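You operate a simulated robot arm through the tools that you are given. There is no shell and no other tool. Be economical: measure what you need, move in short steps, check, and stop when the job is done.

The job below is to be done with a simulated robot arm. You get a single attempt, and the scene is never put back.

Task
Take the label roll out of the pine box and put the green tin in.
Fine: stand the roll on the desk; slide the lid shut again.

The check looks at the end state, three seconds after you hand in, the way a careful person would. Anything else that was tipped, shoved, dropped, spilled or broken makes it a failure. Lids that push on must go on centred and level and be pressed home; caps that screw on are set level and turned clockwise until they are tight.

Robot
A 7-joint arm with a two-finger parallel gripper, fixed in place. Base frame: the origin is at the foot of the arm, x ahead of it, y to its left, z up; the work surface is at about z = 0. Units: cm, rad, N and s.
With the tool pointing down near the work surface it reaches from about 22 to 58 cm from the base axis. Its first joint turns from -1.152 to 1.152 rad. Payload 2.5 kg.
Tool frame: the origin (TCP) lies between the finger pads and is the grasp point; the fingertips stand 2.3 cm ahead of it; z points along the fingers, y is the line along which they close. The gripper opens to 9.4 cm. The fingers are 3.8 cm wide and 1 cm thick; the gripper's body (5.4 by 9.6 cm) begins 3.9 cm behind the TCP.
Orientation is told as [roll, pitch, yaw] about the base's x, y, z axes, in that order, counted from this pose: with the fingers straight down and closing along the base's y, the tool's x points along the base's -x, its y along +y and its z along -z.

Tools
- The arm moves only by the tool send_rows. Its argument "steps" is a list of rows, each an object (a shift or turn left out is 0, a gripper value left out holds the last) with "hand": the closure, from 0 (fully open) to 1 (shut); "offset": the shift along the tool's x, y, z in units of 150 mm (1.0 is 150 mm), a list of three; "turn": the turn, a rotation vector about the tool's x, y, z in units of 90 degrees (1.0 is 90 degrees), a list of three. In form: [{"hand": hand, "offset": [x, y, z], "turn": [rx, ry, rz]}, ...]. A call has 1 to 20 rows; each row is the pose to reach, as a shift and turn from the pose commanded when the call began, along the tool's axes at that moment. A call with a number of a shift or a turn outside -1 to 1 is refused whole. Rows are played at 5 a second. More than 5 cm and 0.15 rad between two rows, or a gripper value outside its range, and nothing of the call is played. A pose out of reach is approached as far as the arm can. The call stops where the force on the tool passes 40 N (or 10 N more than at its start, if that is more) or the arm is blocked; 0.2 s more then pass. The fingers move at their own pace (about 10.8 cm/s each) and stop on an object; they squeeze with about 21 N. The grip force told is the motor's: it shows also when the fingers shut on nothing. Time passes only in rows, and 0.2 s behind the last, so rows that repeat a pose let the fingers close. It gives the time, the measured TCP pose, the force on the tool (base axes), the opening and the grip force at its end, in the units of the frame above (readings bear some noise).
- Cameras (640 x 400 px; columns grow to the right, rows downward): "scene" is fixed at [9.04, -42.02, 50.73]; the picture's right is [0.88, -0.48, 0.00], its down [-0.43, -0.79, -0.43] and it looks along [0.20, 0.37, -0.90] (base axes); focal length 214 px, centre (320, 200). "wrist" rides on the gripper at [8.6, 1.6, -7.5] in the tool frame; the picture's right is [-0.18, 0.98, 0.00], its down [-0.58, -0.11, -0.81] and it looks along [-0.79, -0.15, 0.59] (tool axes); focal length 243 px, centre (320, 200). There is no depth. A picture from a camera that has moved, and an enlarged one, comes with that camera's place and axes in the base frame and with its lens. The place of the scene camera against the robot may be out by one fixed shift of up to 1.8 cm in any direction.
- capture(camera): a new picture of that camera. No time passes.
- close_up(camera, box): a new picture of the part [left, top, right, bottom] of that camera's present view, enlarged. No time passes.
- job_done(): hands the job in; it is judged then, once.

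Work in short steps. Places have to be worked out from the pictures, the camera data and where the tool is seen: move nearer, look again, correct. Check each grasp and each placing, and mend what went wrong. You have 120 turns and 76 pictures in all, those below and enlarged ones among them. Open the gripper and draw the arm clear of the work before you hand the job in, unless the task says otherwise; then end with one line.

The tools are called as a command line: name --argument value ..., lists and objects as JSON in quotes. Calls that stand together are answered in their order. send_rows: Moves the arm, as the interface text tells. Its arguments: {"type":"object","properties":{"steps":{"type":"array"}},"required":["steps"]} The other tools are called the same way: capture (camera) takes a picture; close_up (camera, box) takes an enlarged picture of a part of a camera's view; job_done () hands the job in.

At the start:

```text
t: 0.0
position: [29.9, -16.57, 32.14]
tcp_rot: [0.001, 0.0, 0.001]
ft_force: [0.5, 0.2, 0.1]
width: 9.4
finger_force: 0.0
```

scene: 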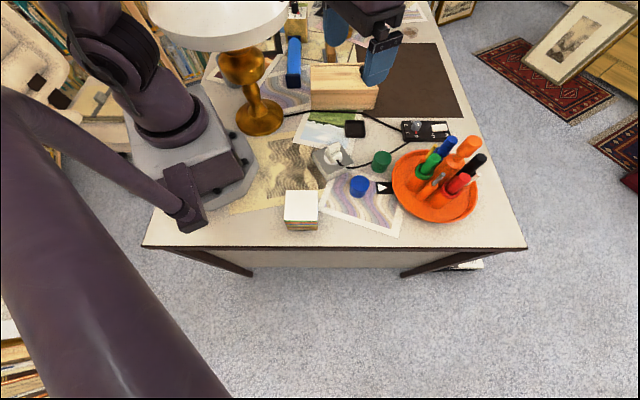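
wrist: 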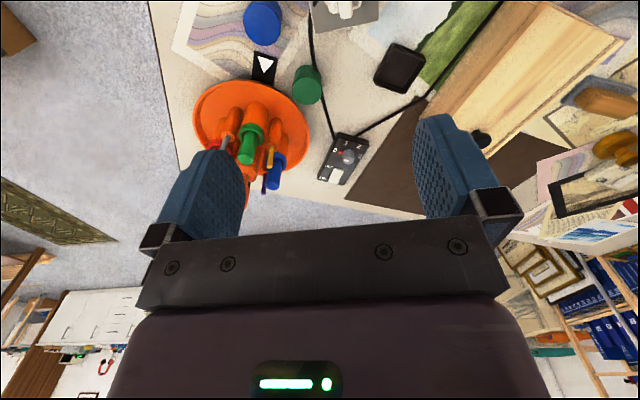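

The pine box appears near the top centre of the scene view, with the lid closed. I'll enlarge that part and the tins.

close_up --camera "scene" --box '[260, 20, 480, 157]'

close_up --camera "scene" --box '[270, 100, 490, 237]'

close_up --camera "wrist" --box '[230, 0, 640, 256]'

```text
2.91 times, centred on (370, 88) of scene
camera zoom: at [9.04, -42.02, 50.73], right [0.88, -0.48, 0.0], down [-0.43, -0.79, -0.43], along [0.2, 0.37, -0.9], focal length 624 px, centre (174, 524)
```

zoom: 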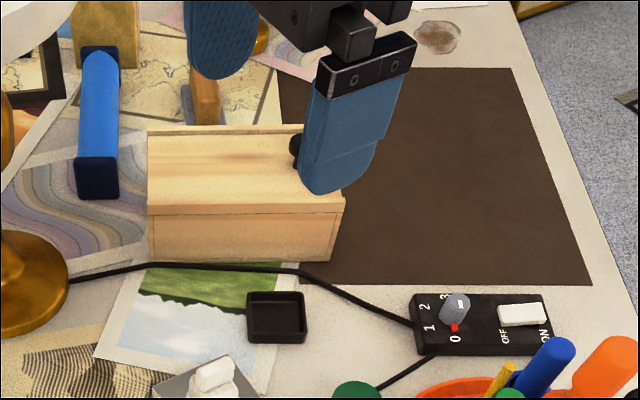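

```text
2.91 times, centred on (380, 168) of scene
camera zoom: at [9.04, -42.02, 50.73], right [0.88, -0.48, 0.0], down [-0.43, -0.79, -0.43], along [0.2, 0.37, -0.9], focal length 624 px, centre (146, 292)
```

zoom: 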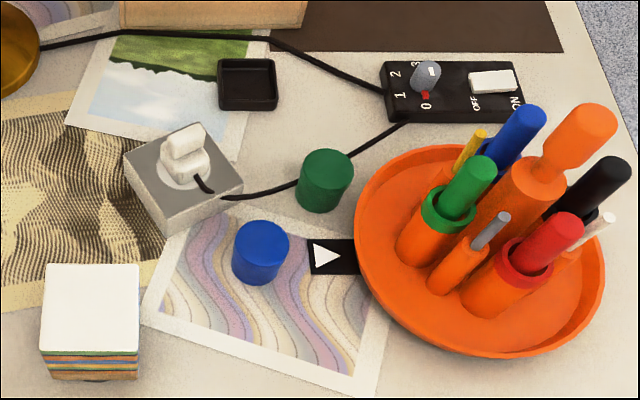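

```text
1.56 times, centred on (435, 128) of wrist
camera zoom: at [21.25, -14.86, 39.74], right [0.18, 0.98, 0.0], down [0.58, -0.11, 0.81], along [0.79, -0.15, -0.59], focal length 379 px, centre (140, 312)
```

zoom: 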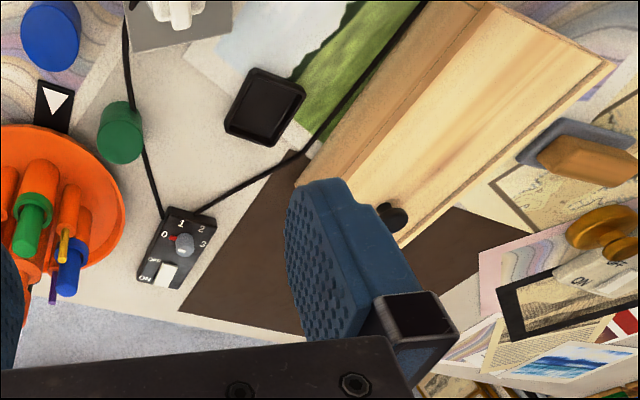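

The box lies around (46, 10), running at about -28° in yaw, about 20 long and 6.6 high. The lamp shade stands left of the arm's path, so I move part way and look again.

send_rows --steps '[{"offset": [-0.13, 0.13, 0]}, {"offset": [-0.26, 0.28, 0]}, {"offset": [-0.4, 0.42, 0]}, {"offset": [-0.54, 0.56, 0]}, {"offset": [-0.66, 0.7, 0]}, {"offset": [-0.7, 0.9, 0]}]'

capture --camera "scene"

capture --camera "wrist"

```text
t: 1.4
position: [40.61, -2.95, 32.21]
tcp_rot: [0.001, -0.001, -0.001]
ft_force: [-1.0, 0.4, 0.2]
width: 9.39
finger_force: 0.0
```

```text
70 pictures are left
```

scene: 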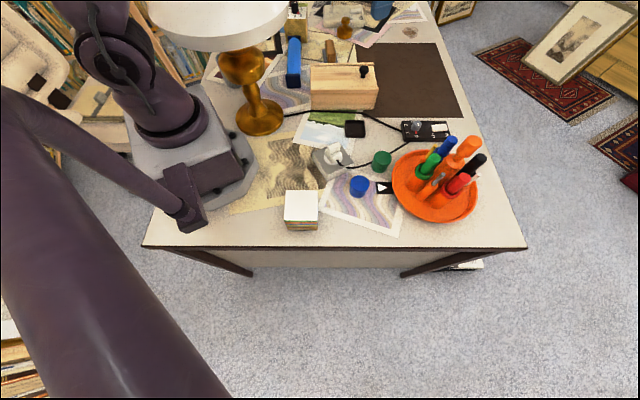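

```text
69 pictures are left
camera wrist: at [31.89, -1.31, 39.71], right [0.18, 0.98, 0.0], down [0.58, -0.11, 0.81], along [0.79, -0.15, -0.59], focal length 243 px, centre (320, 200)
```

wrist: 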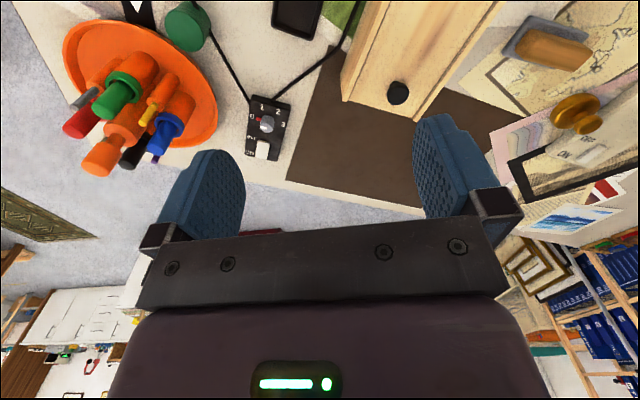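

The gripper is now out of the way of the box. I take detailed views of it from both cameras.

close_up --camera "scene" --box '[270, 20, 430, 120]'

close_up --camera "wrist" --box '[300, 0, 540, 150]'

```text
4.00 times, centred on (350, 70) of scene
camera zoom: at [9.04, -42.02, 50.73], right [0.88, -0.48, 0.0], down [-0.43, -0.79, -0.43], along [0.2, 0.37, -0.9], focal length 858 px, centre (200, 720)
```

zoom: 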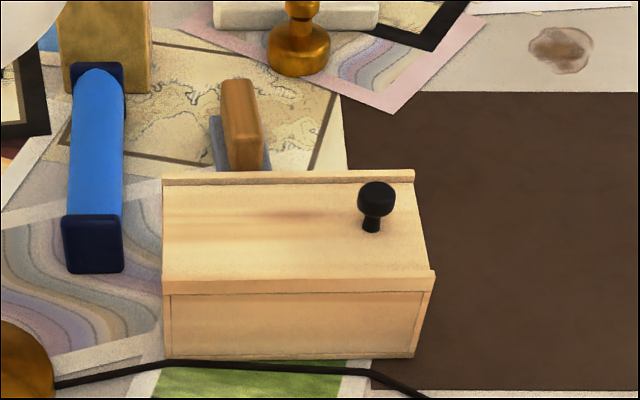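

```text
2.67 times, centred on (420, 75) of wrist
camera zoom: at [31.89, -1.31, 39.71], right [0.18, 0.98, 0.0], down [0.58, -0.11, 0.81], along [0.79, -0.15, -0.59], focal length 647 px, centre (53, 533)
```

zoom: 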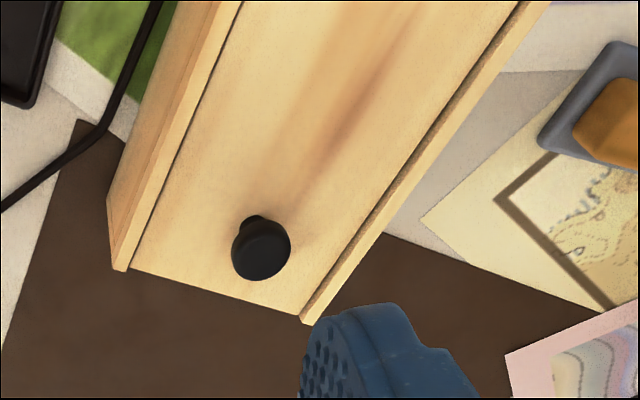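

The lid lies in side grooves, with the knob near the far (+x) end at about (51, 5.7). I want to see the near end, so I shift left and tilt so that the wrist camera looks more downward.

send_rows --steps '[{"offset": [0, 0.15, 0], "turn": [0, 0.08, 0]}, {"offset": [0, 0.3, 0], "turn": [0, 0.16, 0]}, {"offset": [0.05, 0.45, 0], "turn": [0, 0.24, 0]}, {"offset": [0.1, 0.6, 0], "turn": [0, 0.32, 0]}, {"offset": [0.15, 0.7, 0], "turn": [0, 0.36, 0]}]'

capture --camera "wrist"

capture --camera "scene"

```text
t: 2.6
position: [38.13, 7.51, 32.17]
tcp_rot: [-0.001, 0.567, 0.001]
ft_force: [-0.3, 0.5, 0.4]
width: 9.42
finger_force: 0.0
```

```text
66 pictures are left
camera wrist: at [34.9, 9.12, 43.12], right [0.16, 0.98, -0.1], down [0.92, -0.11, 0.37], along [0.35, -0.15, -0.92], focal length 243 px, centre (320, 200)
```

wrist: 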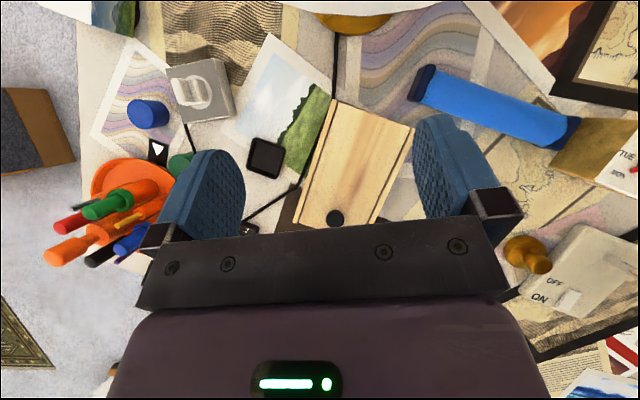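

```text
65 pictures are left
```

scene: 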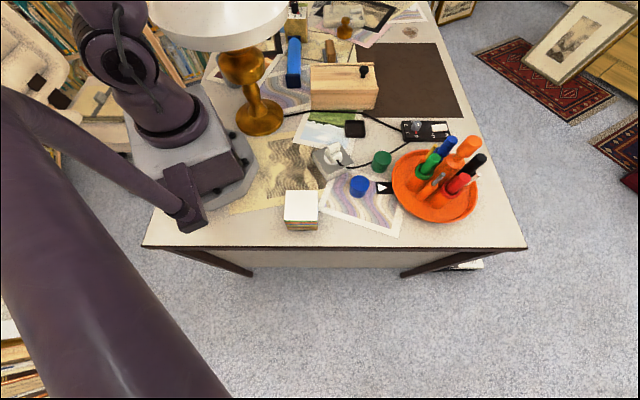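

The full box is now in the wrist view. I enlarge it.

close_up --camera "wrist" --box '[260, 85, 440, 235]'

```text
2.67 times, centred on (350, 160) of wrist
camera zoom: at [34.9, 9.12, 43.12], right [0.16, 0.98, -0.1], down [0.92, -0.11, 0.37], along [0.35, -0.15, -0.92], focal length 647 px, centre (240, 307)
```

zoom: 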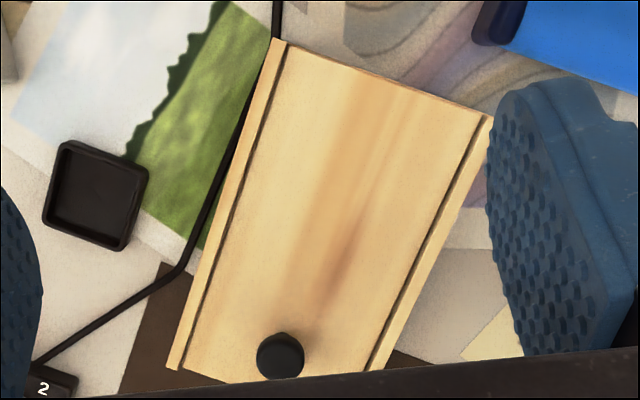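

I can't tell yet which end the lid slides out of. I zoom on both ends.

close_up --camera "wrist" --box '[325, 90, 420, 150]'

close_up --camera "scene" --box '[340, 55, 388, 115]'

```text
6.67 times, centred on (372, 120) of wrist
camera zoom: at [34.9, 9.12, 43.12], right [0.16, 0.98, -0.1], down [0.92, -0.11, 0.37], along [0.35, -0.15, -0.92], focal length 1618 px, centre (-30, 733)
```

zoom: 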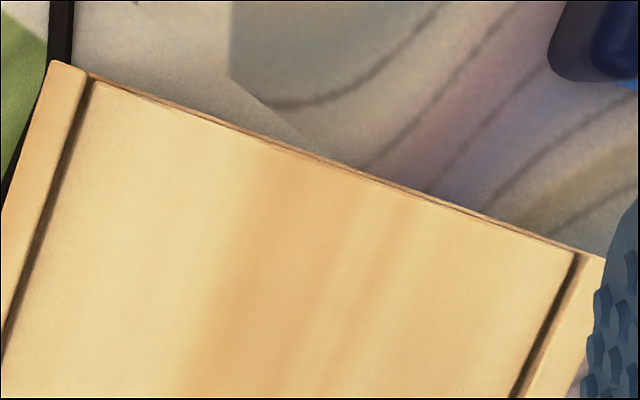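

```text
6.67 times, centred on (364, 85) of scene
camera zoom: at [9.04, -42.02, 50.73], right [0.88, -0.48, 0.0], down [-0.43, -0.79, -0.43], along [0.2, 0.37, -0.9], focal length 1430 px, centre (27, 967)
```

zoom: 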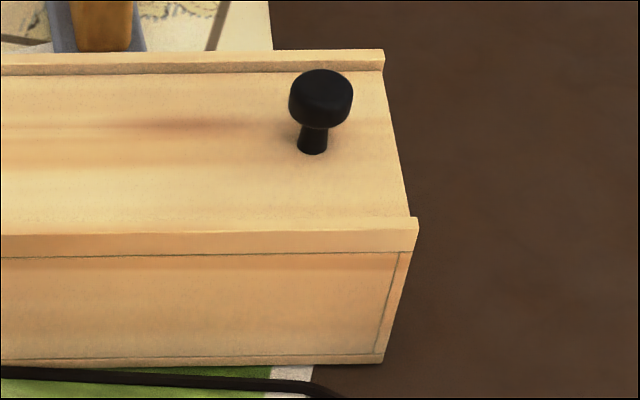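

The corner points give the box centre as about (45.9, 8.3), its long axis as (0.889, -0.459) and the knob as about (51, 5.7). I undo the tilt first.

send_rows --steps '[{"turn": [0, -0.09, 0]}, {"turn": [0, -0.18, 0]}, {"turn": [0, -0.27, 0]}, {"turn": [0, -0.36, 0]}]'

```text
t: 3.6
position: [38.22, 7.55, 32.3]
tcp_rot: [0.0, 0.0, 0.0]
ft_force: [0.0, -0.1, 0.2]
width: 9.41
finger_force: 0.1
```

Untilted. Now I go above the knob at z≈18, yawed to match the box.

send_rows --steps '[{"offset": [-0.14, -0.02, 0.15], "turn": [0, 0, 0.06]}, {"offset": [-0.28, -0.04, 0.3], "turn": [0, 0, 0.12]}, {"offset": [-0.42, -0.06, 0.45], "turn": [0, 0, 0.18]}, {"offset": [-0.56, -0.08, 0.6], "turn": [0, 0, 0.24]}, {"offset": [-0.7, -0.1, 0.78], "turn": [0, 0, 0.303]}, {"offset": [-0.852, -0.123, 0.95], "turn": [0, 0, 0.303]}]'

capture --camera "wrist"

capture --camera "scene"

```text
t: 5.0
position: [51.07, 5.86, 17.84]
tcp_rot: [-0.001, 0.001, -0.477]
ft_force: [0.4, -0.5, -0.4]
width: 9.41
finger_force: 0.1
```

```text
61 pictures are left
camera wrist: at [44.05, 11.19, 25.38], right [0.61, 0.79, 0.0], down [0.47, -0.36, 0.81], along [0.64, -0.5, -0.59], focal length 243 px, centre (320, 200)
```

wrist: 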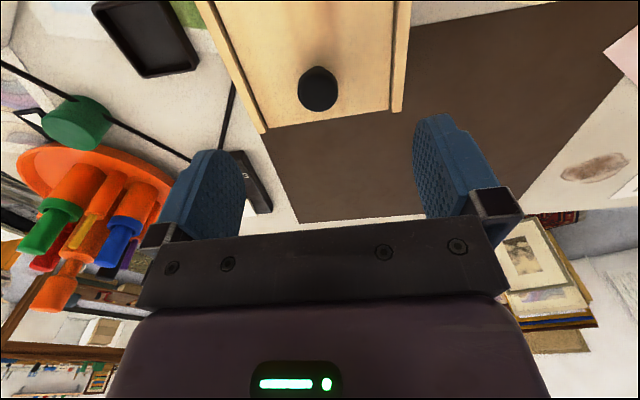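

```text
60 pictures are left
```

scene: 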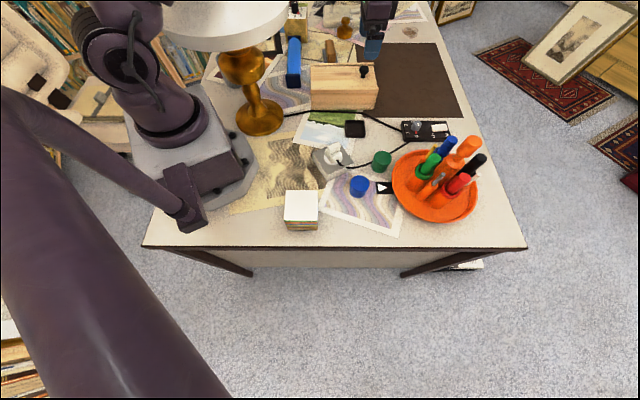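

The knob head triangulates to about (50.9, 5.55, 9.3). I narrow the fingers so they clear the rails, then go down over it.

send_rows --steps '[{"hand": 0.4, "offset": [0, -0.011, 0.1]}, {"hand": 0.4, "offset": [-0.002, -0.022, 0.25]}, {"hand": 0.4, "offset": [-0.002, -0.022, 0.38]}, {"hand": 0.4, "offset": [-0.002, -0.022, 0.5]}]'

capture --camera "wrist"

close_up --camera "scene" --box '[320, 20, 420, 110]'

```text
t: 6.0
position: [50.9, 5.17, 10.36]
tcp_rot: [0.0, 0.0, -0.477]
ft_force: [0.6, 0.7, -0.2]
width: 5.63
finger_force: 0.0
```

```text
59 pictures are left
camera wrist: at [43.88, 10.73, 17.96], right [0.61, 0.79, 0.0], down [0.47, -0.36, 0.81], along [0.64, -0.5, -0.59], focal length 243 px, centre (320, 200)
```

wrist: 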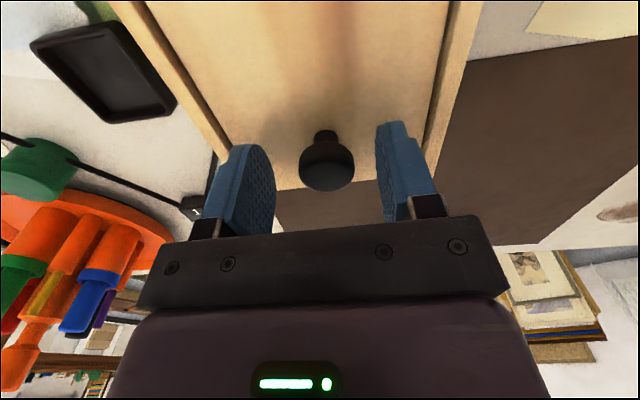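

```text
4.44 times, centred on (370, 65) of scene
camera zoom: at [9.04, -42.02, 50.73], right [0.88, -0.48, 0.0], down [-0.43, -0.79, -0.43], along [0.2, 0.37, -0.9], focal length 953 px, centre (98, 800)
```

zoom: 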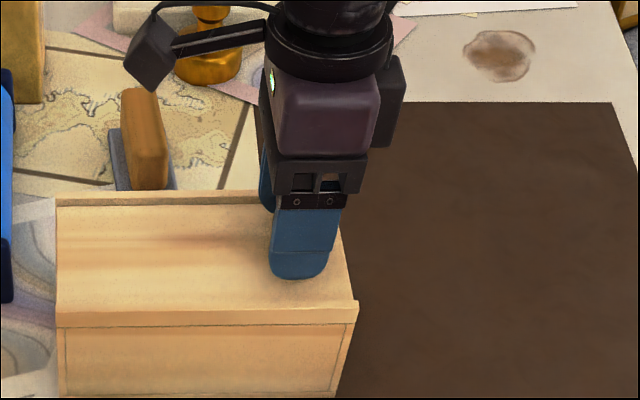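

The knob head sits between the fingers. I go down another 0.8 cm, centre on it and close.

send_rows --steps '[{"hand": 0.4, "offset": [0, 0.02, 0.05]}, {"hand": 0.75, "offset": [0, 0.02, 0.05]}, {"hand": 1, "offset": [0, 0.02, 0.05]}, {"hand": 1, "offset": [0, 0.02, 0.05]}]'

```text
t: 7.0
position: [51.06, 5.57, 9.76]
tcp_rot: [-0.001, 0.0, -0.476]
ft_force: [0.4, -0.2, 0.5]
width: 2.77
finger_force: 21.3
```

Gripped at 2.8 cm. I try pulling the lid 1.5 cm outward (+L).

send_rows --steps '[{"offset": [-0.03, 0, 0]}, {"offset": [-0.06, 0, 0]}, {"offset": [-0.1, 0, 0]}, {"offset": [-0.1, 0, 0]}]'

close_up --camera "scene" --box '[270, 20, 430, 120]'

```text
t: 8.0
position: [52.37, 4.94, 9.67]
tcp_rot: [0.0, -0.001, -0.477]
ft_force: [-1.7, 2.3, 0.4]
width: 2.73
finger_force: 21.1
```

```text
4.00 times, centred on (350, 70) of scene
camera zoom: at [9.04, -42.02, 50.73], right [0.88, -0.48, 0.0], down [-0.43, -0.79, -0.43], along [0.2, 0.37, -0.9], focal length 858 px, centre (200, 720)
```

zoom: 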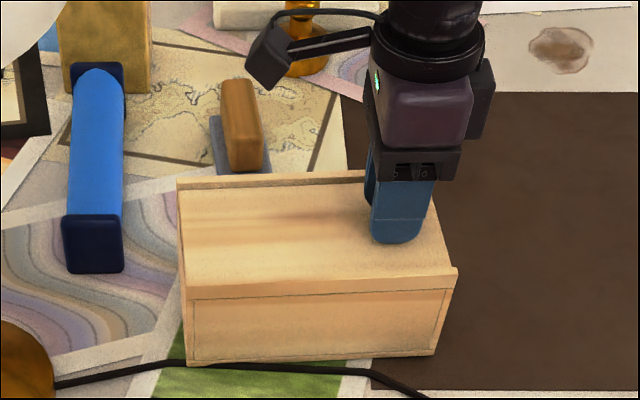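

The whole box followed, with the lid not moving relative to it, so it doesn't open this way. I move back by the same amount and see whether the lid slides the other way.

send_rows --steps '[{"offset": [0.03, 0, 0]}, {"offset": [0.06, 0, 0]}, {"offset": [0.1, 0, 0]}, {"offset": [0.1, 0, 0]}]'

close_up --camera "scene" --box '[270, 20, 430, 120]'

```text
t: 9.0
position: [50.89, 5.5, 9.72]
tcp_rot: [0.002, -0.003, -0.477]
ft_force: [-3.2, -5.6, 7.7]
width: 2.74
finger_force: 20.5
```

```text
4.00 times, centred on (350, 70) of scene
camera zoom: at [9.03, -42.02, 50.73], right [0.88, -0.48, 0.0], down [-0.43, -0.79, -0.43], along [0.2, 0.37, -0.9], focal length 858 px, centre (200, 720)
```

zoom: 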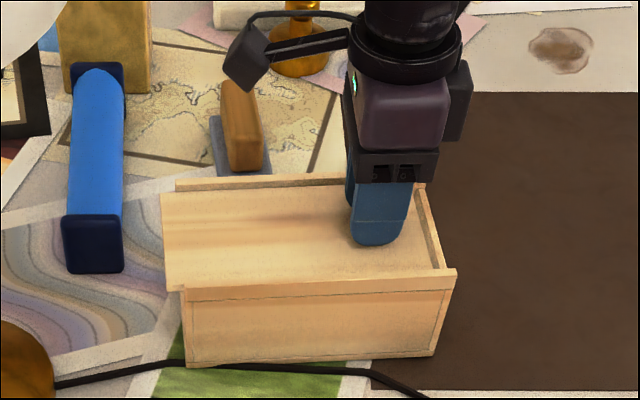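

The lid slides toward the base (-L); the box itself is still about 1.4 cm out of place, to be put right later. I open the lid another 9 cm or so.

send_rows --steps '[{"offset": [0.08, 0, 0]}, {"offset": [0.16, 0, 0]}, {"offset": [0.24, 0, 0]}, {"offset": [0.32, 0, 0]}, {"offset": [0.4, 0, 0]}, {"offset": [0.48, 0, 0]}, {"offset": [0.56, 0, 0]}, {"offset": [0.6, 0, 0]}]'

capture --camera "wrist"

close_up --camera "scene" --box '[230, 20, 390, 120]'

```text
t: 10.8
position: [42.9, 9.79, 9.61]
tcp_rot: [0.0, 0.001, -0.475]
ft_force: [-3.0, -8.4, 11.8]
width: 2.74
finger_force: 21.3
```

```text
55 pictures are left
camera wrist: at [35.9, 15.22, 17.23], right [0.61, 0.79, 0.0], down [0.47, -0.36, 0.81], along [0.64, -0.5, -0.59], focal length 243 px, centre (320, 200)
```

wrist: 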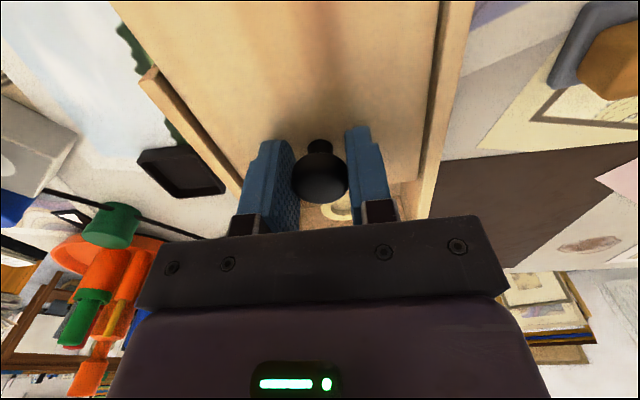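

```text
4.00 times, centred on (310, 70) of scene
camera zoom: at [9.03, -42.02, 50.73], right [0.88, -0.48, 0.0], down [-0.43, -0.79, -0.43], along [0.2, 0.37, -0.9], focal length 858 px, centre (360, 720)
```

zoom: 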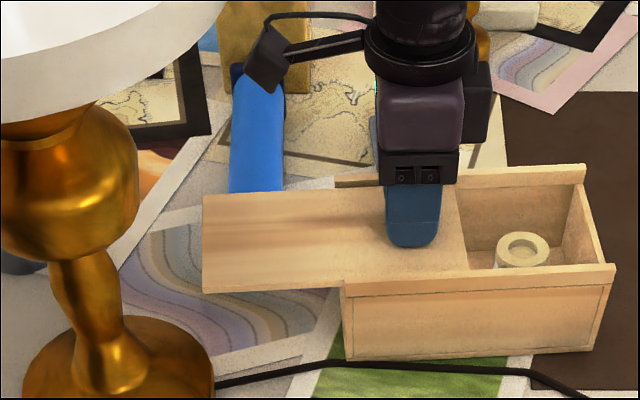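

The lid is open about 10 cm and the box stays in place; the roll stands upright inside at the far end. I let go of the knob and rise.

send_rows --steps '[{"hand": 0.45}, {"hand": 0.45}, {"hand": 0.45, "offset": [0, 0, -0.2]}, {"hand": 0.45, "offset": [0, 0, -0.5]}, {"hand": 0.45, "offset": [-0.2, 0, -0.7]}]'

capture --camera "wrist"

capture --camera "scene"

```text
t: 12.0
position: [45.68, 8.5, 20.35]
tcp_rot: [0.0, 0.001, -0.476]
ft_force: [-0.1, -0.1, 0.7]
width: 5.13
finger_force: 0.1
```

```text
53 pictures are left
camera wrist: at [38.66, 14.0, 27.87], right [0.61, 0.79, 0.0], down [0.47, -0.36, 0.81], along [0.64, -0.5, -0.59], focal length 243 px, centre (320, 200)
```

wrist: 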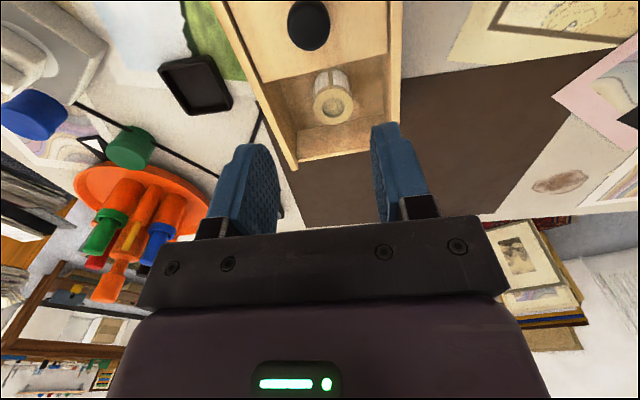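

```text
52 pictures are left
```

scene: 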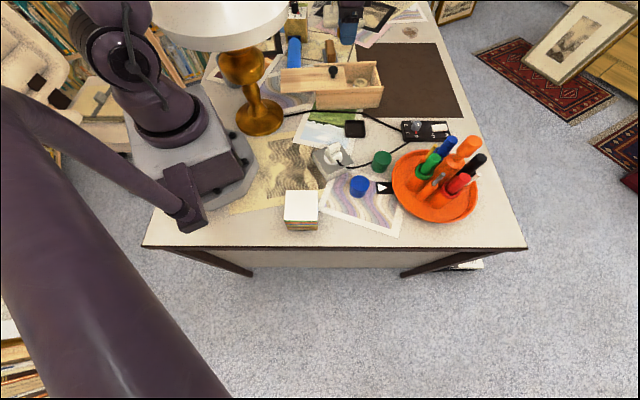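

close_up --camera "wrist" --box '[240, 40, 410, 180]'

close_up --camera "scene" --box '[270, 50, 390, 125]'

```text
2.86 times, centred on (325, 110) of wrist
camera zoom: at [38.66, 14.0, 27.87], right [0.61, 0.79, 0.0], down [0.47, -0.36, 0.81], along [0.64, -0.5, -0.59], focal length 693 px, centre (306, 457)
```

zoom: 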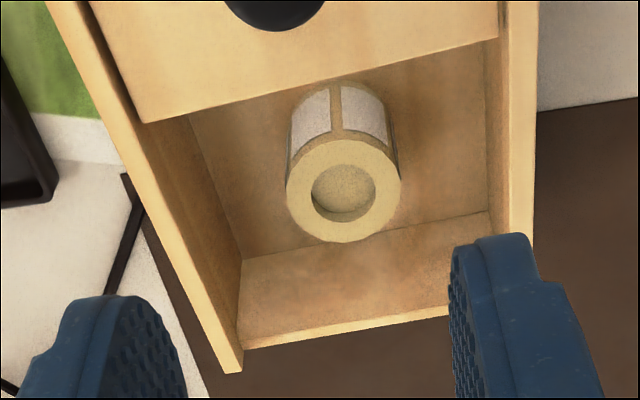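

```text
5.33 times, centred on (330, 88) of scene
camera zoom: at [9.04, -42.01, 50.73], right [0.88, -0.48, 0.0], down [-0.43, -0.79, -0.43], along [0.2, 0.37, -0.9], focal length 1144 px, centre (267, 800)
```

zoom: 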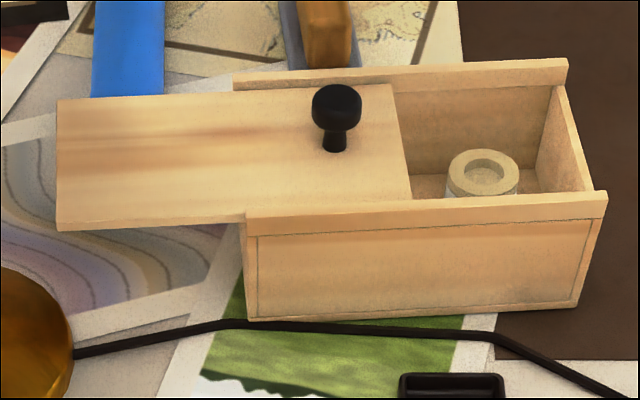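

The roll stands at about (51.4, 5.75), its top at z≈4.5 and its diameter about 4.2. The camera block would meet the knob at the present yaw, so I go above the roll turned by a further 30°.

send_rows --steps '[{"hand": 0.38, "offset": [-0.1, 0, 0], "turn": [0, 0, 0.08]}, {"offset": [-0.2, 0, 0.1], "turn": [0, 0, 0.16]}, {"offset": [-0.32, 0.006, 0.2], "turn": [0, 0, 0.24]}, {"offset": [-0.422, 0.012, 0.3], "turn": [0, 0, 0.32]}, {"offset": [-0.422, 0.012, 0.42], "turn": [0, 0, 0.333]}]'

capture --camera "wrist"

close_up --camera "scene" --box '[290, 10, 450, 110]'

```text
t: 13.2
position: [51.31, 5.51, 13.79]
tcp_rot: [0.001, -0.001, -1.003]
ft_force: [0.2, 0.4, 0.2]
width: 5.86
finger_force: 0.0
```

```text
49 pictures are left
camera wrist: at [48.0, 13.75, 21.4], right [0.93, 0.38, 0.0], down [0.22, -0.55, 0.81], along [0.3, -0.75, -0.59], focal length 243 px, centre (320, 200)
```

wrist: 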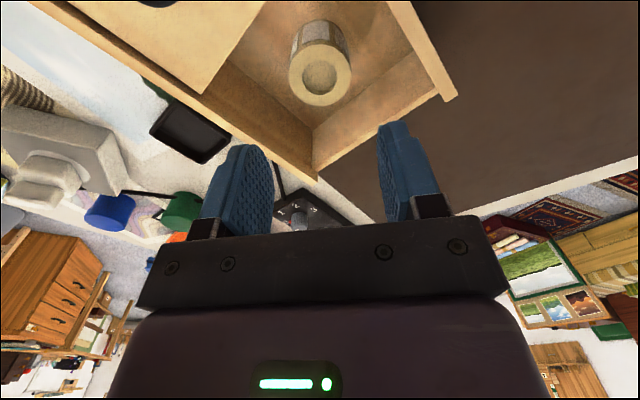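

```text
4.00 times, centred on (370, 60) of scene
camera zoom: at [9.04, -42.02, 50.73], right [0.88, -0.48, 0.0], down [-0.43, -0.79, -0.43], along [0.2, 0.37, -0.9], focal length 858 px, centre (120, 760)
```

zoom: 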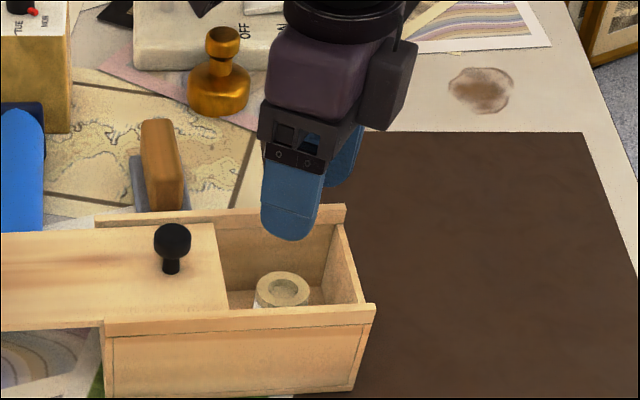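

Two views put the roll's top at (51.1, 5.95, 5.0). I correct the place and go straight down to TCP z≈4.3.

send_rows --steps '[{"offset": [0.032, 0.005, 0.1]}, {"offset": [0.032, 0.005, 0.25]}, {"offset": [0.032, 0.005, 0.4]}, {"offset": [0.032, 0.005, 0.52]}, {"offset": [0.032, 0.005, 0.63]}]'

capture --camera "wrist"

```text
t: 14.4
position: [51.57, 5.64, 5.36]
tcp_rot: [0.021, -0.004, -1.005]
ft_force: [-0.1, -0.2, -0.8]
width: 5.84
finger_force: 0.1
```

```text
47 pictures are left
camera wrist: at [48.19, 13.89, 12.9], right [0.93, 0.37, 0.02], down [0.2, -0.55, 0.81], along [0.31, -0.75, -0.59], focal length 243 px, centre (320, 200)
```

wrist: 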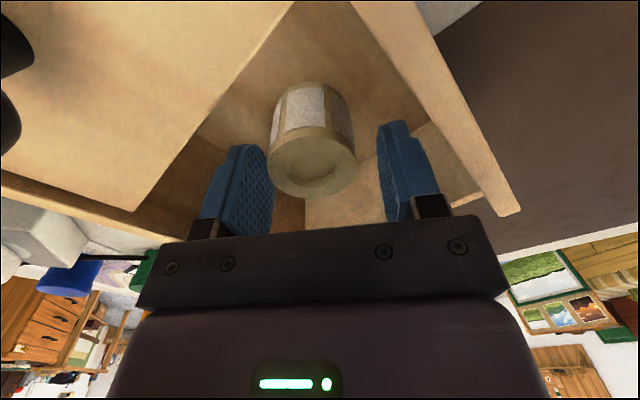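

The motion ended at z=5.36 with little force; the fingers straddle the roll cleanly. I try the rest of the descent.

send_rows --steps '[{"offset": [0, 0, 0.02]}, {"offset": [0, 0, 0.04]}, {"offset": [0, 0, 0.04]}]'

```text
t: 15.2
position: [51.75, 5.67, 5.05]
tcp_rot: [0.023, -0.007, -1.008]
ft_force: [-0.1, 0.5, 0.3]
width: 5.84
finger_force: 0.1
```

The arm seems to be near a limit here, but the pads already overlap the top 2 cm of the roll. I close.

send_rows --steps '[{"hand": 0.5}, {"hand": 0.7}, {"hand": 1}, {"hand": 1}]'

capture --camera "wrist"

```text
t: 16.2
position: [51.8, 5.55, 4.96]
tcp_rot: [0.021, -0.008, -1.008]
ft_force: [-1.8, -1.0, 12.0]
width: 4.09
finger_force: 21.1
```

```text
46 pictures are left
camera wrist: at [48.36, 13.78, 12.47], right [0.93, 0.37, 0.02], down [0.2, -0.55, 0.81], along [0.31, -0.75, -0.59], focal length 243 px, centre (320, 200)
```

wrist: 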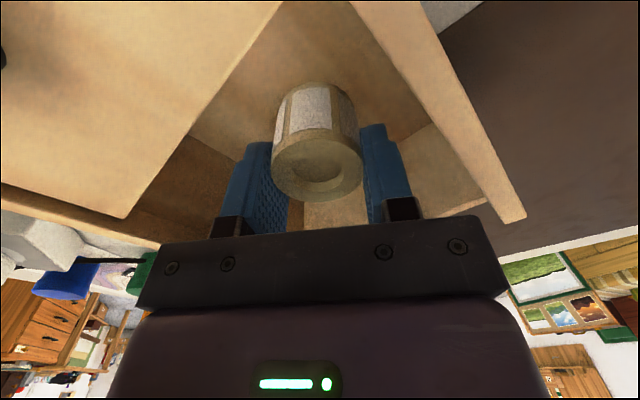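

The roll is held (4.1 cm). I lift it straight up.

send_rows --steps '[{"offset": [0, 0, -0.12]}, {"offset": [0, 0, -0.3]}, {"offset": [0, 0, -0.5]}, {"offset": [0, 0, -0.7]}, {"offset": [0, 0, -0.9]}]'

capture --camera "wrist"

capture --camera "scene"

```text
t: 17.4
position: [51.22, 6.14, 17.51]
tcp_rot: [0.0, 0.0, -0.998]
ft_force: [-0.3, -0.9, -0.5]
width: 4.07
finger_force: 20.5
```

```text
45 pictures are left
camera wrist: at [47.82, 14.36, 24.94], right [0.93, 0.38, 0.0], down [0.22, -0.55, 0.81], along [0.3, -0.75, -0.59], focal length 243 px, centre (320, 200)
```

wrist: 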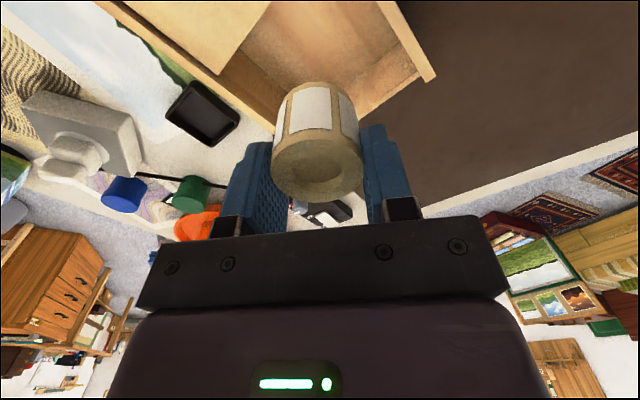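

```text
44 pictures are left
```

scene: 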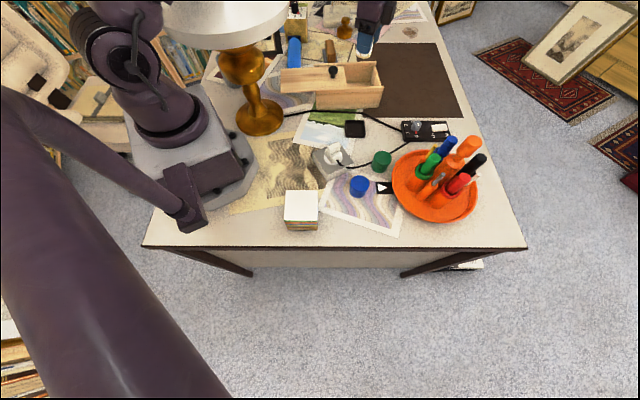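

The roll is held and clear. I carry it over to the bare desk near (46.5, -13.3), between the black tray and the cable, then look before lowering.

send_rows --steps '[{"offset": [-0.15, -0.16, 0], "turn": [0, 0, -0.06]}, {"offset": [-0.3, -0.32, 0], "turn": [0, 0, -0.12]}, {"offset": [-0.45, -0.48, 0], "turn": [0, 0, -0.18]}, {"offset": [-0.6, -0.64, 0], "turn": [0, 0, -0.24]}, {"offset": [-0.76, -0.8, 0], "turn": [0, 0, -0.3]}, {"offset": [-0.92, -0.96, 0], "turn": [0, 0, -0.333]}, {"offset": [-0.92, -0.96, 0.15], "turn": [0, 0, -0.333]}]'

capture --camera "wrist"

close_up --camera "scene" --box '[290, 40, 480, 160]'

```text
t: 19.0
position: [46.39, -13.17, 15.09]
tcp_rot: [-0.001, 0.001, -0.475]
ft_force: [0.7, -0.5, -1.8]
width: 4.09
finger_force: 21.0
```

```text
43 pictures are left
camera wrist: at [39.48, -7.76, 22.67], right [0.61, 0.79, 0.0], down [0.47, -0.36, 0.81], along [0.64, -0.49, -0.59], focal length 243 px, centre (320, 200)
```

wrist: 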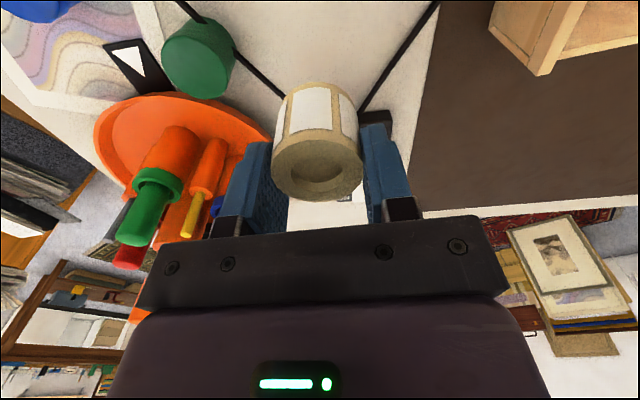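

```text
3.33 times, centred on (385, 100) of scene
camera zoom: at [9.03, -42.02, 50.73], right [0.88, -0.48, 0.0], down [-0.43, -0.79, -0.43], along [0.2, 0.37, -0.9], focal length 715 px, centre (103, 533)
```

zoom: 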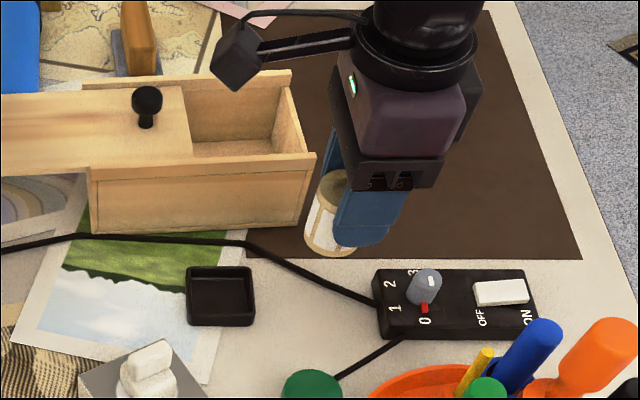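

The ground point below the roll is bare desk between the two cables. I lower it to just above the surface, then step down until there is contact.

send_rows --steps '[{"offset": [0, 0, 0.15]}, {"offset": [0, 0, 0.3]}, {"offset": [0, 0, 0.45]}, {"offset": [0, 0, 0.55]}, {"offset": [0, 0, 0.63]}, {"offset": [0, 0, 0.65]}]'

close_up --camera "scene" --box '[310, 80, 450, 168]'

```text
t: 20.4
position: [46.53, -13.29, 5.34]
tcp_rot: [-0.001, 0.001, -0.477]
ft_force: [0.0, 0.1, -0.6]
width: 4.07
finger_force: 20.4
```

```text
4.55 times, centred on (380, 124) of scene
camera zoom: at [9.04, -42.02, 50.73], right [0.88, -0.48, 0.0], down [-0.43, -0.79, -0.43], along [0.2, 0.37, -0.9], focal length 975 px, centre (47, 546)
```

zoom: 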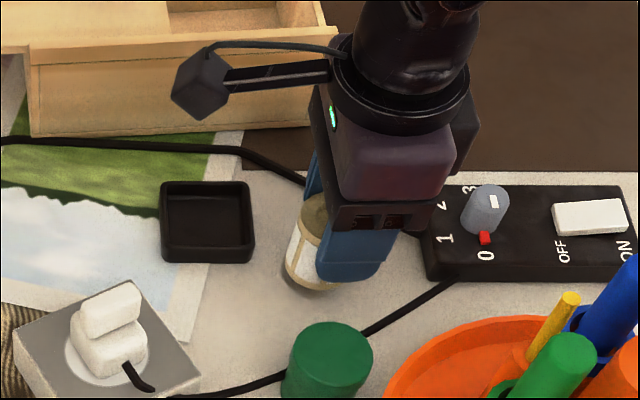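

Well placed and clear of neighbours. I step down slowly.

send_rows --steps '[{"offset": [0, 0, 0.015]}, {"offset": [0, 0, 0.03]}, {"offset": [0, 0, 0.045]}, {"offset": [0, 0, 0.06]}]'

```text
t: 21.4
position: [46.55, -13.45, 4.43]
tcp_rot: [0.0, -0.001, -0.476]
ft_force: [0.1, 0.0, -0.5]
width: 4.07
finger_force: 21.3
```

No contact yet at 4.43; I go on down.

send_rows --steps '[{"offset": [0, 0, 0.01]}, {"offset": [0, 0, 0.02]}, {"offset": [0, 0, 0.03]}, {"offset": [0, 0, 0.04]}]'

```text
t: 22.4
position: [46.62, -13.26, 3.92]
tcp_rot: [0.001, -0.004, -0.477]
ft_force: [-4.5, -0.3, 15.8]
width: 4.09
finger_force: 21.3
```

Contact (15.8 N). I ease off slightly and open the fingers.

send_rows --steps '[{"offset": [0, 0, -0.008]}, {"hand": 0.5, "offset": [0, 0, -0.008]}, {"hand": 0.38, "offset": [0, 0, -0.008]}, {"hand": 0.38, "offset": [0, 0, -0.008]}]'

capture --camera "wrist"

```text
t: 23.4
position: [46.51, -13.34, 3.98]
tcp_rot: [0.0, 0.0, -0.476]
ft_force: [0.2, 0.8, 0.3]
width: 5.82
finger_force: 0.0
```

```text
40 pictures are left
camera wrist: at [39.57, -7.89, 11.49], right [0.61, 0.79, 0.0], down [0.47, -0.36, 0.81], along [0.64, -0.5, -0.59], focal length 243 px, centre (320, 200)
```

wrist: 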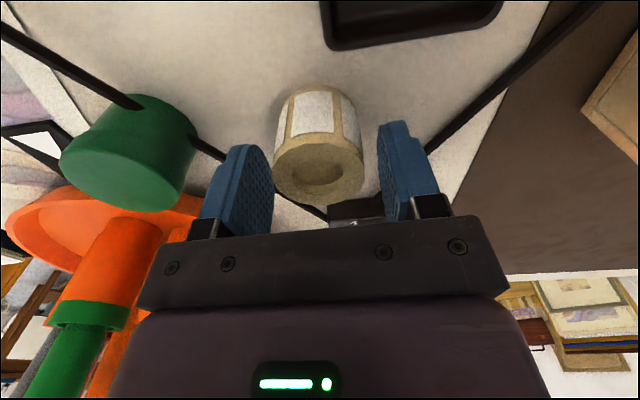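

The roll stands free between the open fingers. I rise straight up and look.

send_rows --steps '[{"offset": [0, 0, -0.15]}, {"offset": [0, 0, -0.4]}, {"offset": [0, 0, -0.7]}, {"offset": [0.1, 0, -0.95]}]'

capture --camera "wrist"

close_up --camera "scene" --box '[310, 80, 450, 200]'

```text
t: 24.4
position: [45.34, -12.5, 18.02]
tcp_rot: [0.001, 0.003, -0.475]
ft_force: [-0.1, 0.6, -0.6]
width: 5.81
finger_force: 0.2
```

```text
39 pictures are left
camera wrist: at [38.22, -7.15, 25.69], right [0.61, 0.79, 0.0], down [0.47, -0.36, 0.81], along [0.64, -0.49, -0.59], focal length 243 px, centre (320, 200)
```

wrist: 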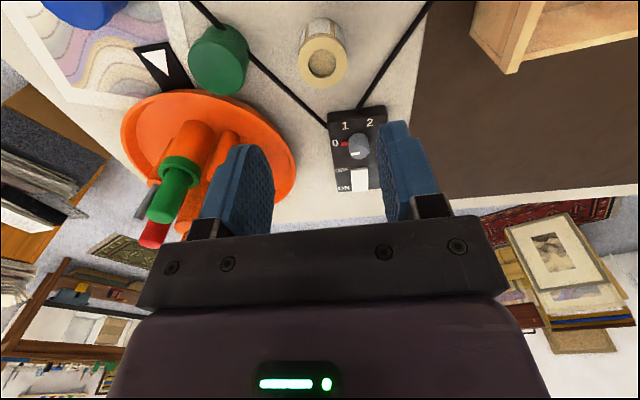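

```text
3.33 times, centred on (380, 140) of scene
camera zoom: at [9.04, -42.02, 50.73], right [0.88, -0.48, 0.0], down [-0.43, -0.79, -0.43], along [0.2, 0.37, -0.9], focal length 715 px, centre (120, 400)
```

zoom: 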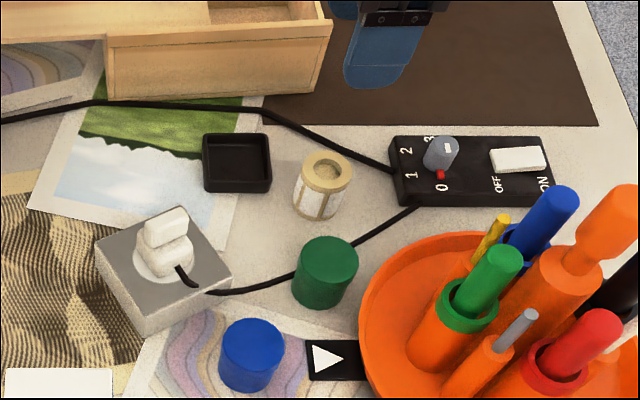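

The roll stands well. The green tin is at about (41, -20.8); I move above it and open wider for a closer look.

send_rows --steps '[{"hand": 0.2, "offset": [0, -0.2, 0]}, {"hand": 0.2, "offset": [0, -0.42, 0]}, {"hand": 0.2, "offset": [0, -0.623, 0.1]}, {"hand": 0.2, "offset": [0, -0.623, 0.267]}]'

capture --camera "wrist"

close_up --camera "scene" --box '[310, 80, 450, 200]'

```text
t: 25.4
position: [41.06, -20.82, 14.27]
tcp_rot: [0.0, 0.0, -0.473]
ft_force: [-0.4, -0.3, -0.4]
width: 7.51
finger_force: 0.1
```

```text
37 pictures are left
camera wrist: at [33.97, -15.45, 21.75], right [0.61, 0.79, 0.0], down [0.47, -0.36, 0.81], along [0.64, -0.49, -0.59], focal length 243 px, centre (320, 200)
```

wrist: 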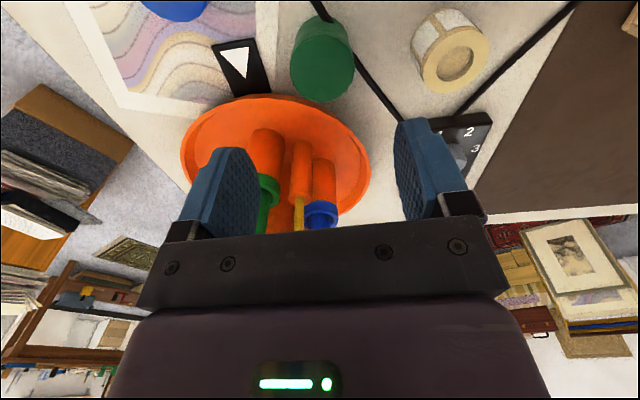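

```text
3.33 times, centred on (380, 140) of scene
camera zoom: at [9.03, -42.02, 50.73], right [0.88, -0.48, 0.0], down [-0.43, -0.79, -0.43], along [0.2, 0.37, -0.9], focal length 715 px, centre (120, 400)
```

zoom: 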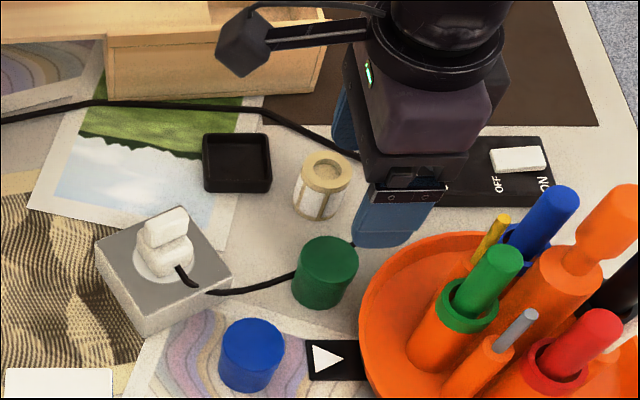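

The tin's centre is at (41.5, -20.8), top z≈3.2, diameter about 4.8. The tray rim is close on the -y side, so I rotate to yaw -1.05 and narrow the opening before going down.

send_rows --steps '[{"hand": 0.34, "offset": [-0.013, 0.007, 0], "turn": [0, 0, 0.075]}, {"offset": [-0.026, 0.013, 0.05], "turn": [0, 0, 0.15]}, {"offset": [-0.026, 0.013, 0.12], "turn": [0, 0, 0.225]}, {"offset": [-0.026, 0.013, 0.2], "turn": [0, 0, 0.3]}, {"offset": [-0.026, 0.013, 0.35], "turn": [0, 0, 0.367]}]'

capture --camera "wrist"

close_up --camera "scene" --box '[310, 80, 450, 200]'

```text
t: 26.6
position: [41.38, -21.04, 9.01]
tcp_rot: [0.001, -0.001, -1.053]
ft_force: [0.7, 0.2, -0.4]
width: 6.19
finger_force: 0.0
```

```text
35 pictures are left
camera wrist: at [38.45, -12.66, 16.46], right [0.95, 0.33, 0.0], down [0.19, -0.56, 0.81], along [0.26, -0.76, -0.59], focal length 243 px, centre (320, 200)
```

wrist: 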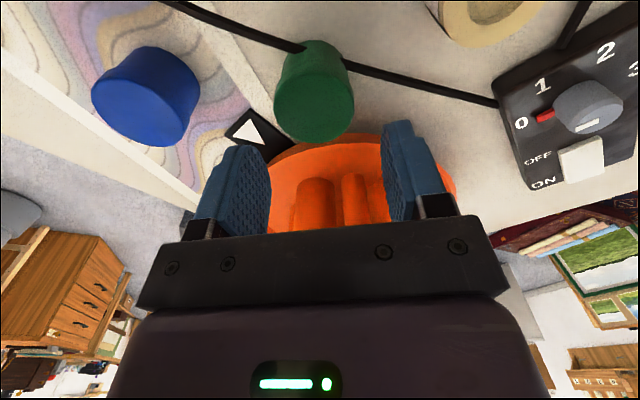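

```text
3.33 times, centred on (380, 140) of scene
camera zoom: at [9.04, -42.02, 50.73], right [0.88, -0.48, 0.0], down [-0.43, -0.79, -0.43], along [0.2, 0.37, -0.9], focal length 715 px, centre (120, 400)
```

zoom: 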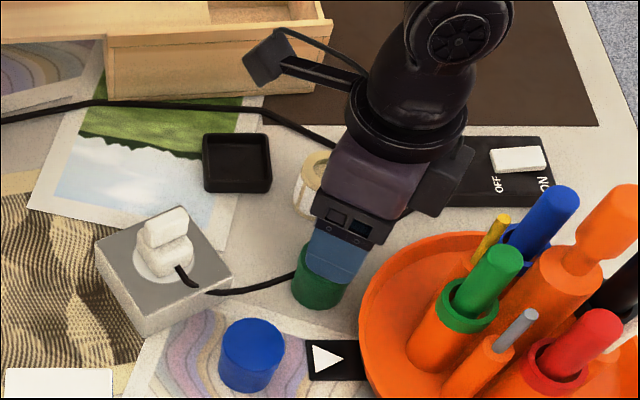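

The tin is centred between the fingers. I go down to TCP z≈3.4, which keeps the tips above the cable, and close.

send_rows --steps '[{"offset": [0.01, -0.008, 0.1]}, {"offset": [0.01, -0.008, 0.2]}, {"offset": [0.01, -0.008, 0.3]}, {"offset": [0.01, -0.008, 0.373]}, {"offset": [0.01, -0.008, 0.373]}]'

capture --camera "wrist"

close_up --camera "scene" --box '[340, 110, 420, 190]'

```text
t: 27.8
position: [41.16, -20.93, 3.41]
tcp_rot: [0.001, 0.0, -1.053]
ft_force: [0.6, 0.2, -0.2]
width: 6.22
finger_force: 0.1
```

```text
33 pictures are left
camera wrist: at [38.23, -12.56, 10.94], right [0.95, 0.33, 0.0], down [0.19, -0.56, 0.81], along [0.26, -0.76, -0.59], focal length 243 px, centre (320, 200)
```

wrist: 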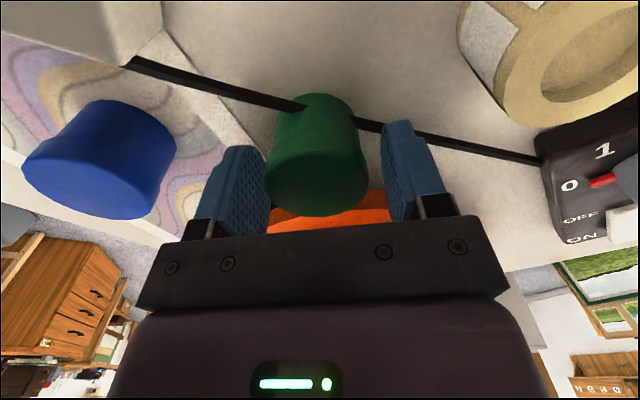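

```text
5.00 times, centred on (380, 150) of scene
camera zoom: at [9.04, -42.02, 50.73], right [0.88, -0.48, 0.0], down [-0.43, -0.79, -0.43], along [0.2, 0.37, -0.9], focal length 1072 px, centre (20, 450)
```

zoom: 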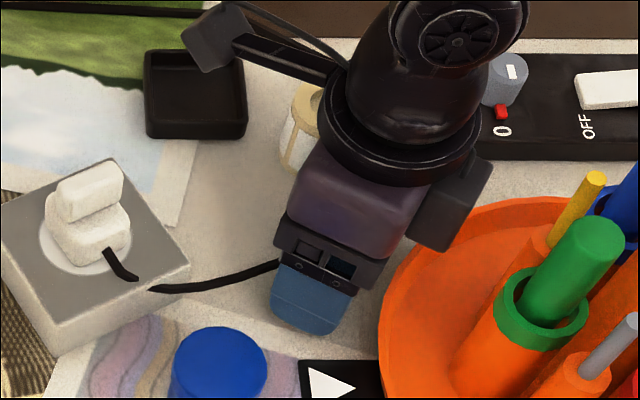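

Everything is clear. I close on the tin and lift a little.

send_rows --steps '[{"hand": 0.5}, {"hand": 0.7}, {"hand": 1}, {"hand": 1}, {"hand": 1, "offset": [0, 0, -0.03]}, {"hand": 1, "offset": [0, 0, -0.15]}, {"hand": 1, "offset": [0, 0, -0.4]}, {"hand": 1, "offset": [0, 0, -0.7]}, {"hand": 1, "offset": [0, 0, -0.95]}]'

capture --camera "wrist"

capture --camera "scene"

```text
t: 29.8
position: [41.24, -21.04, 17.58]
tcp_rot: [0.0, 0.001, -1.052]
ft_force: [-0.2, 0.0, -0.9]
width: 4.61
finger_force: 20.8
```

```text
31 pictures are left
camera wrist: at [38.27, -12.65, 25.18], right [0.94, 0.33, 0.0], down [0.19, -0.56, 0.81], along [0.26, -0.76, -0.59], focal length 243 px, centre (320, 200)
```

wrist: 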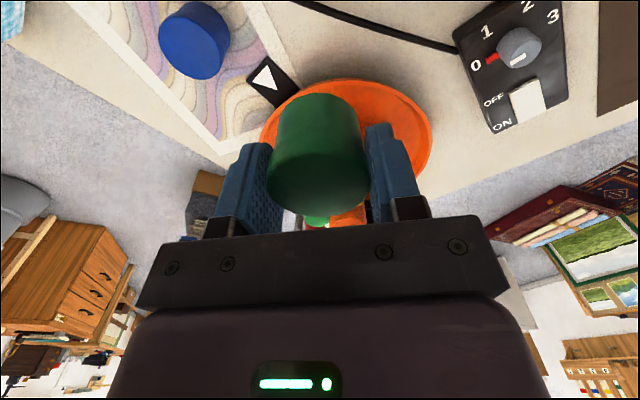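

```text
30 pictures are left
```

scene: 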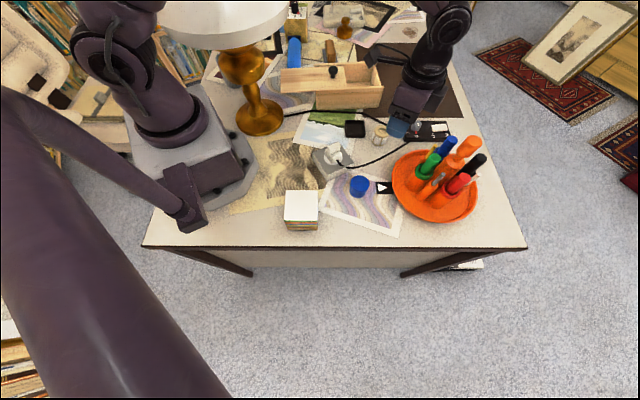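

The tin is held at 4.6 cm. I carry it back toward the box at height, first half, turning to about yaw -0.75.

send_rows --steps '[{"offset": [0.15, 0.18, 0], "turn": [0, 0, -0.05]}, {"offset": [0.3, 0.36, 0], "turn": [0, 0, -0.1]}, {"offset": [0.46, 0.55, 0], "turn": [0, 0, -0.15]}, {"offset": [0.61, 0.733, 0], "turn": [0, 0, -0.193]}]'

```text
t: 30.8
position: [46.1, -7.36, 17.49]
tcp_rot: [0.002, 0.0, -0.748]
ft_force: [0.1, -0.3, -1.2]
width: 4.6
finger_force: 21.1
```

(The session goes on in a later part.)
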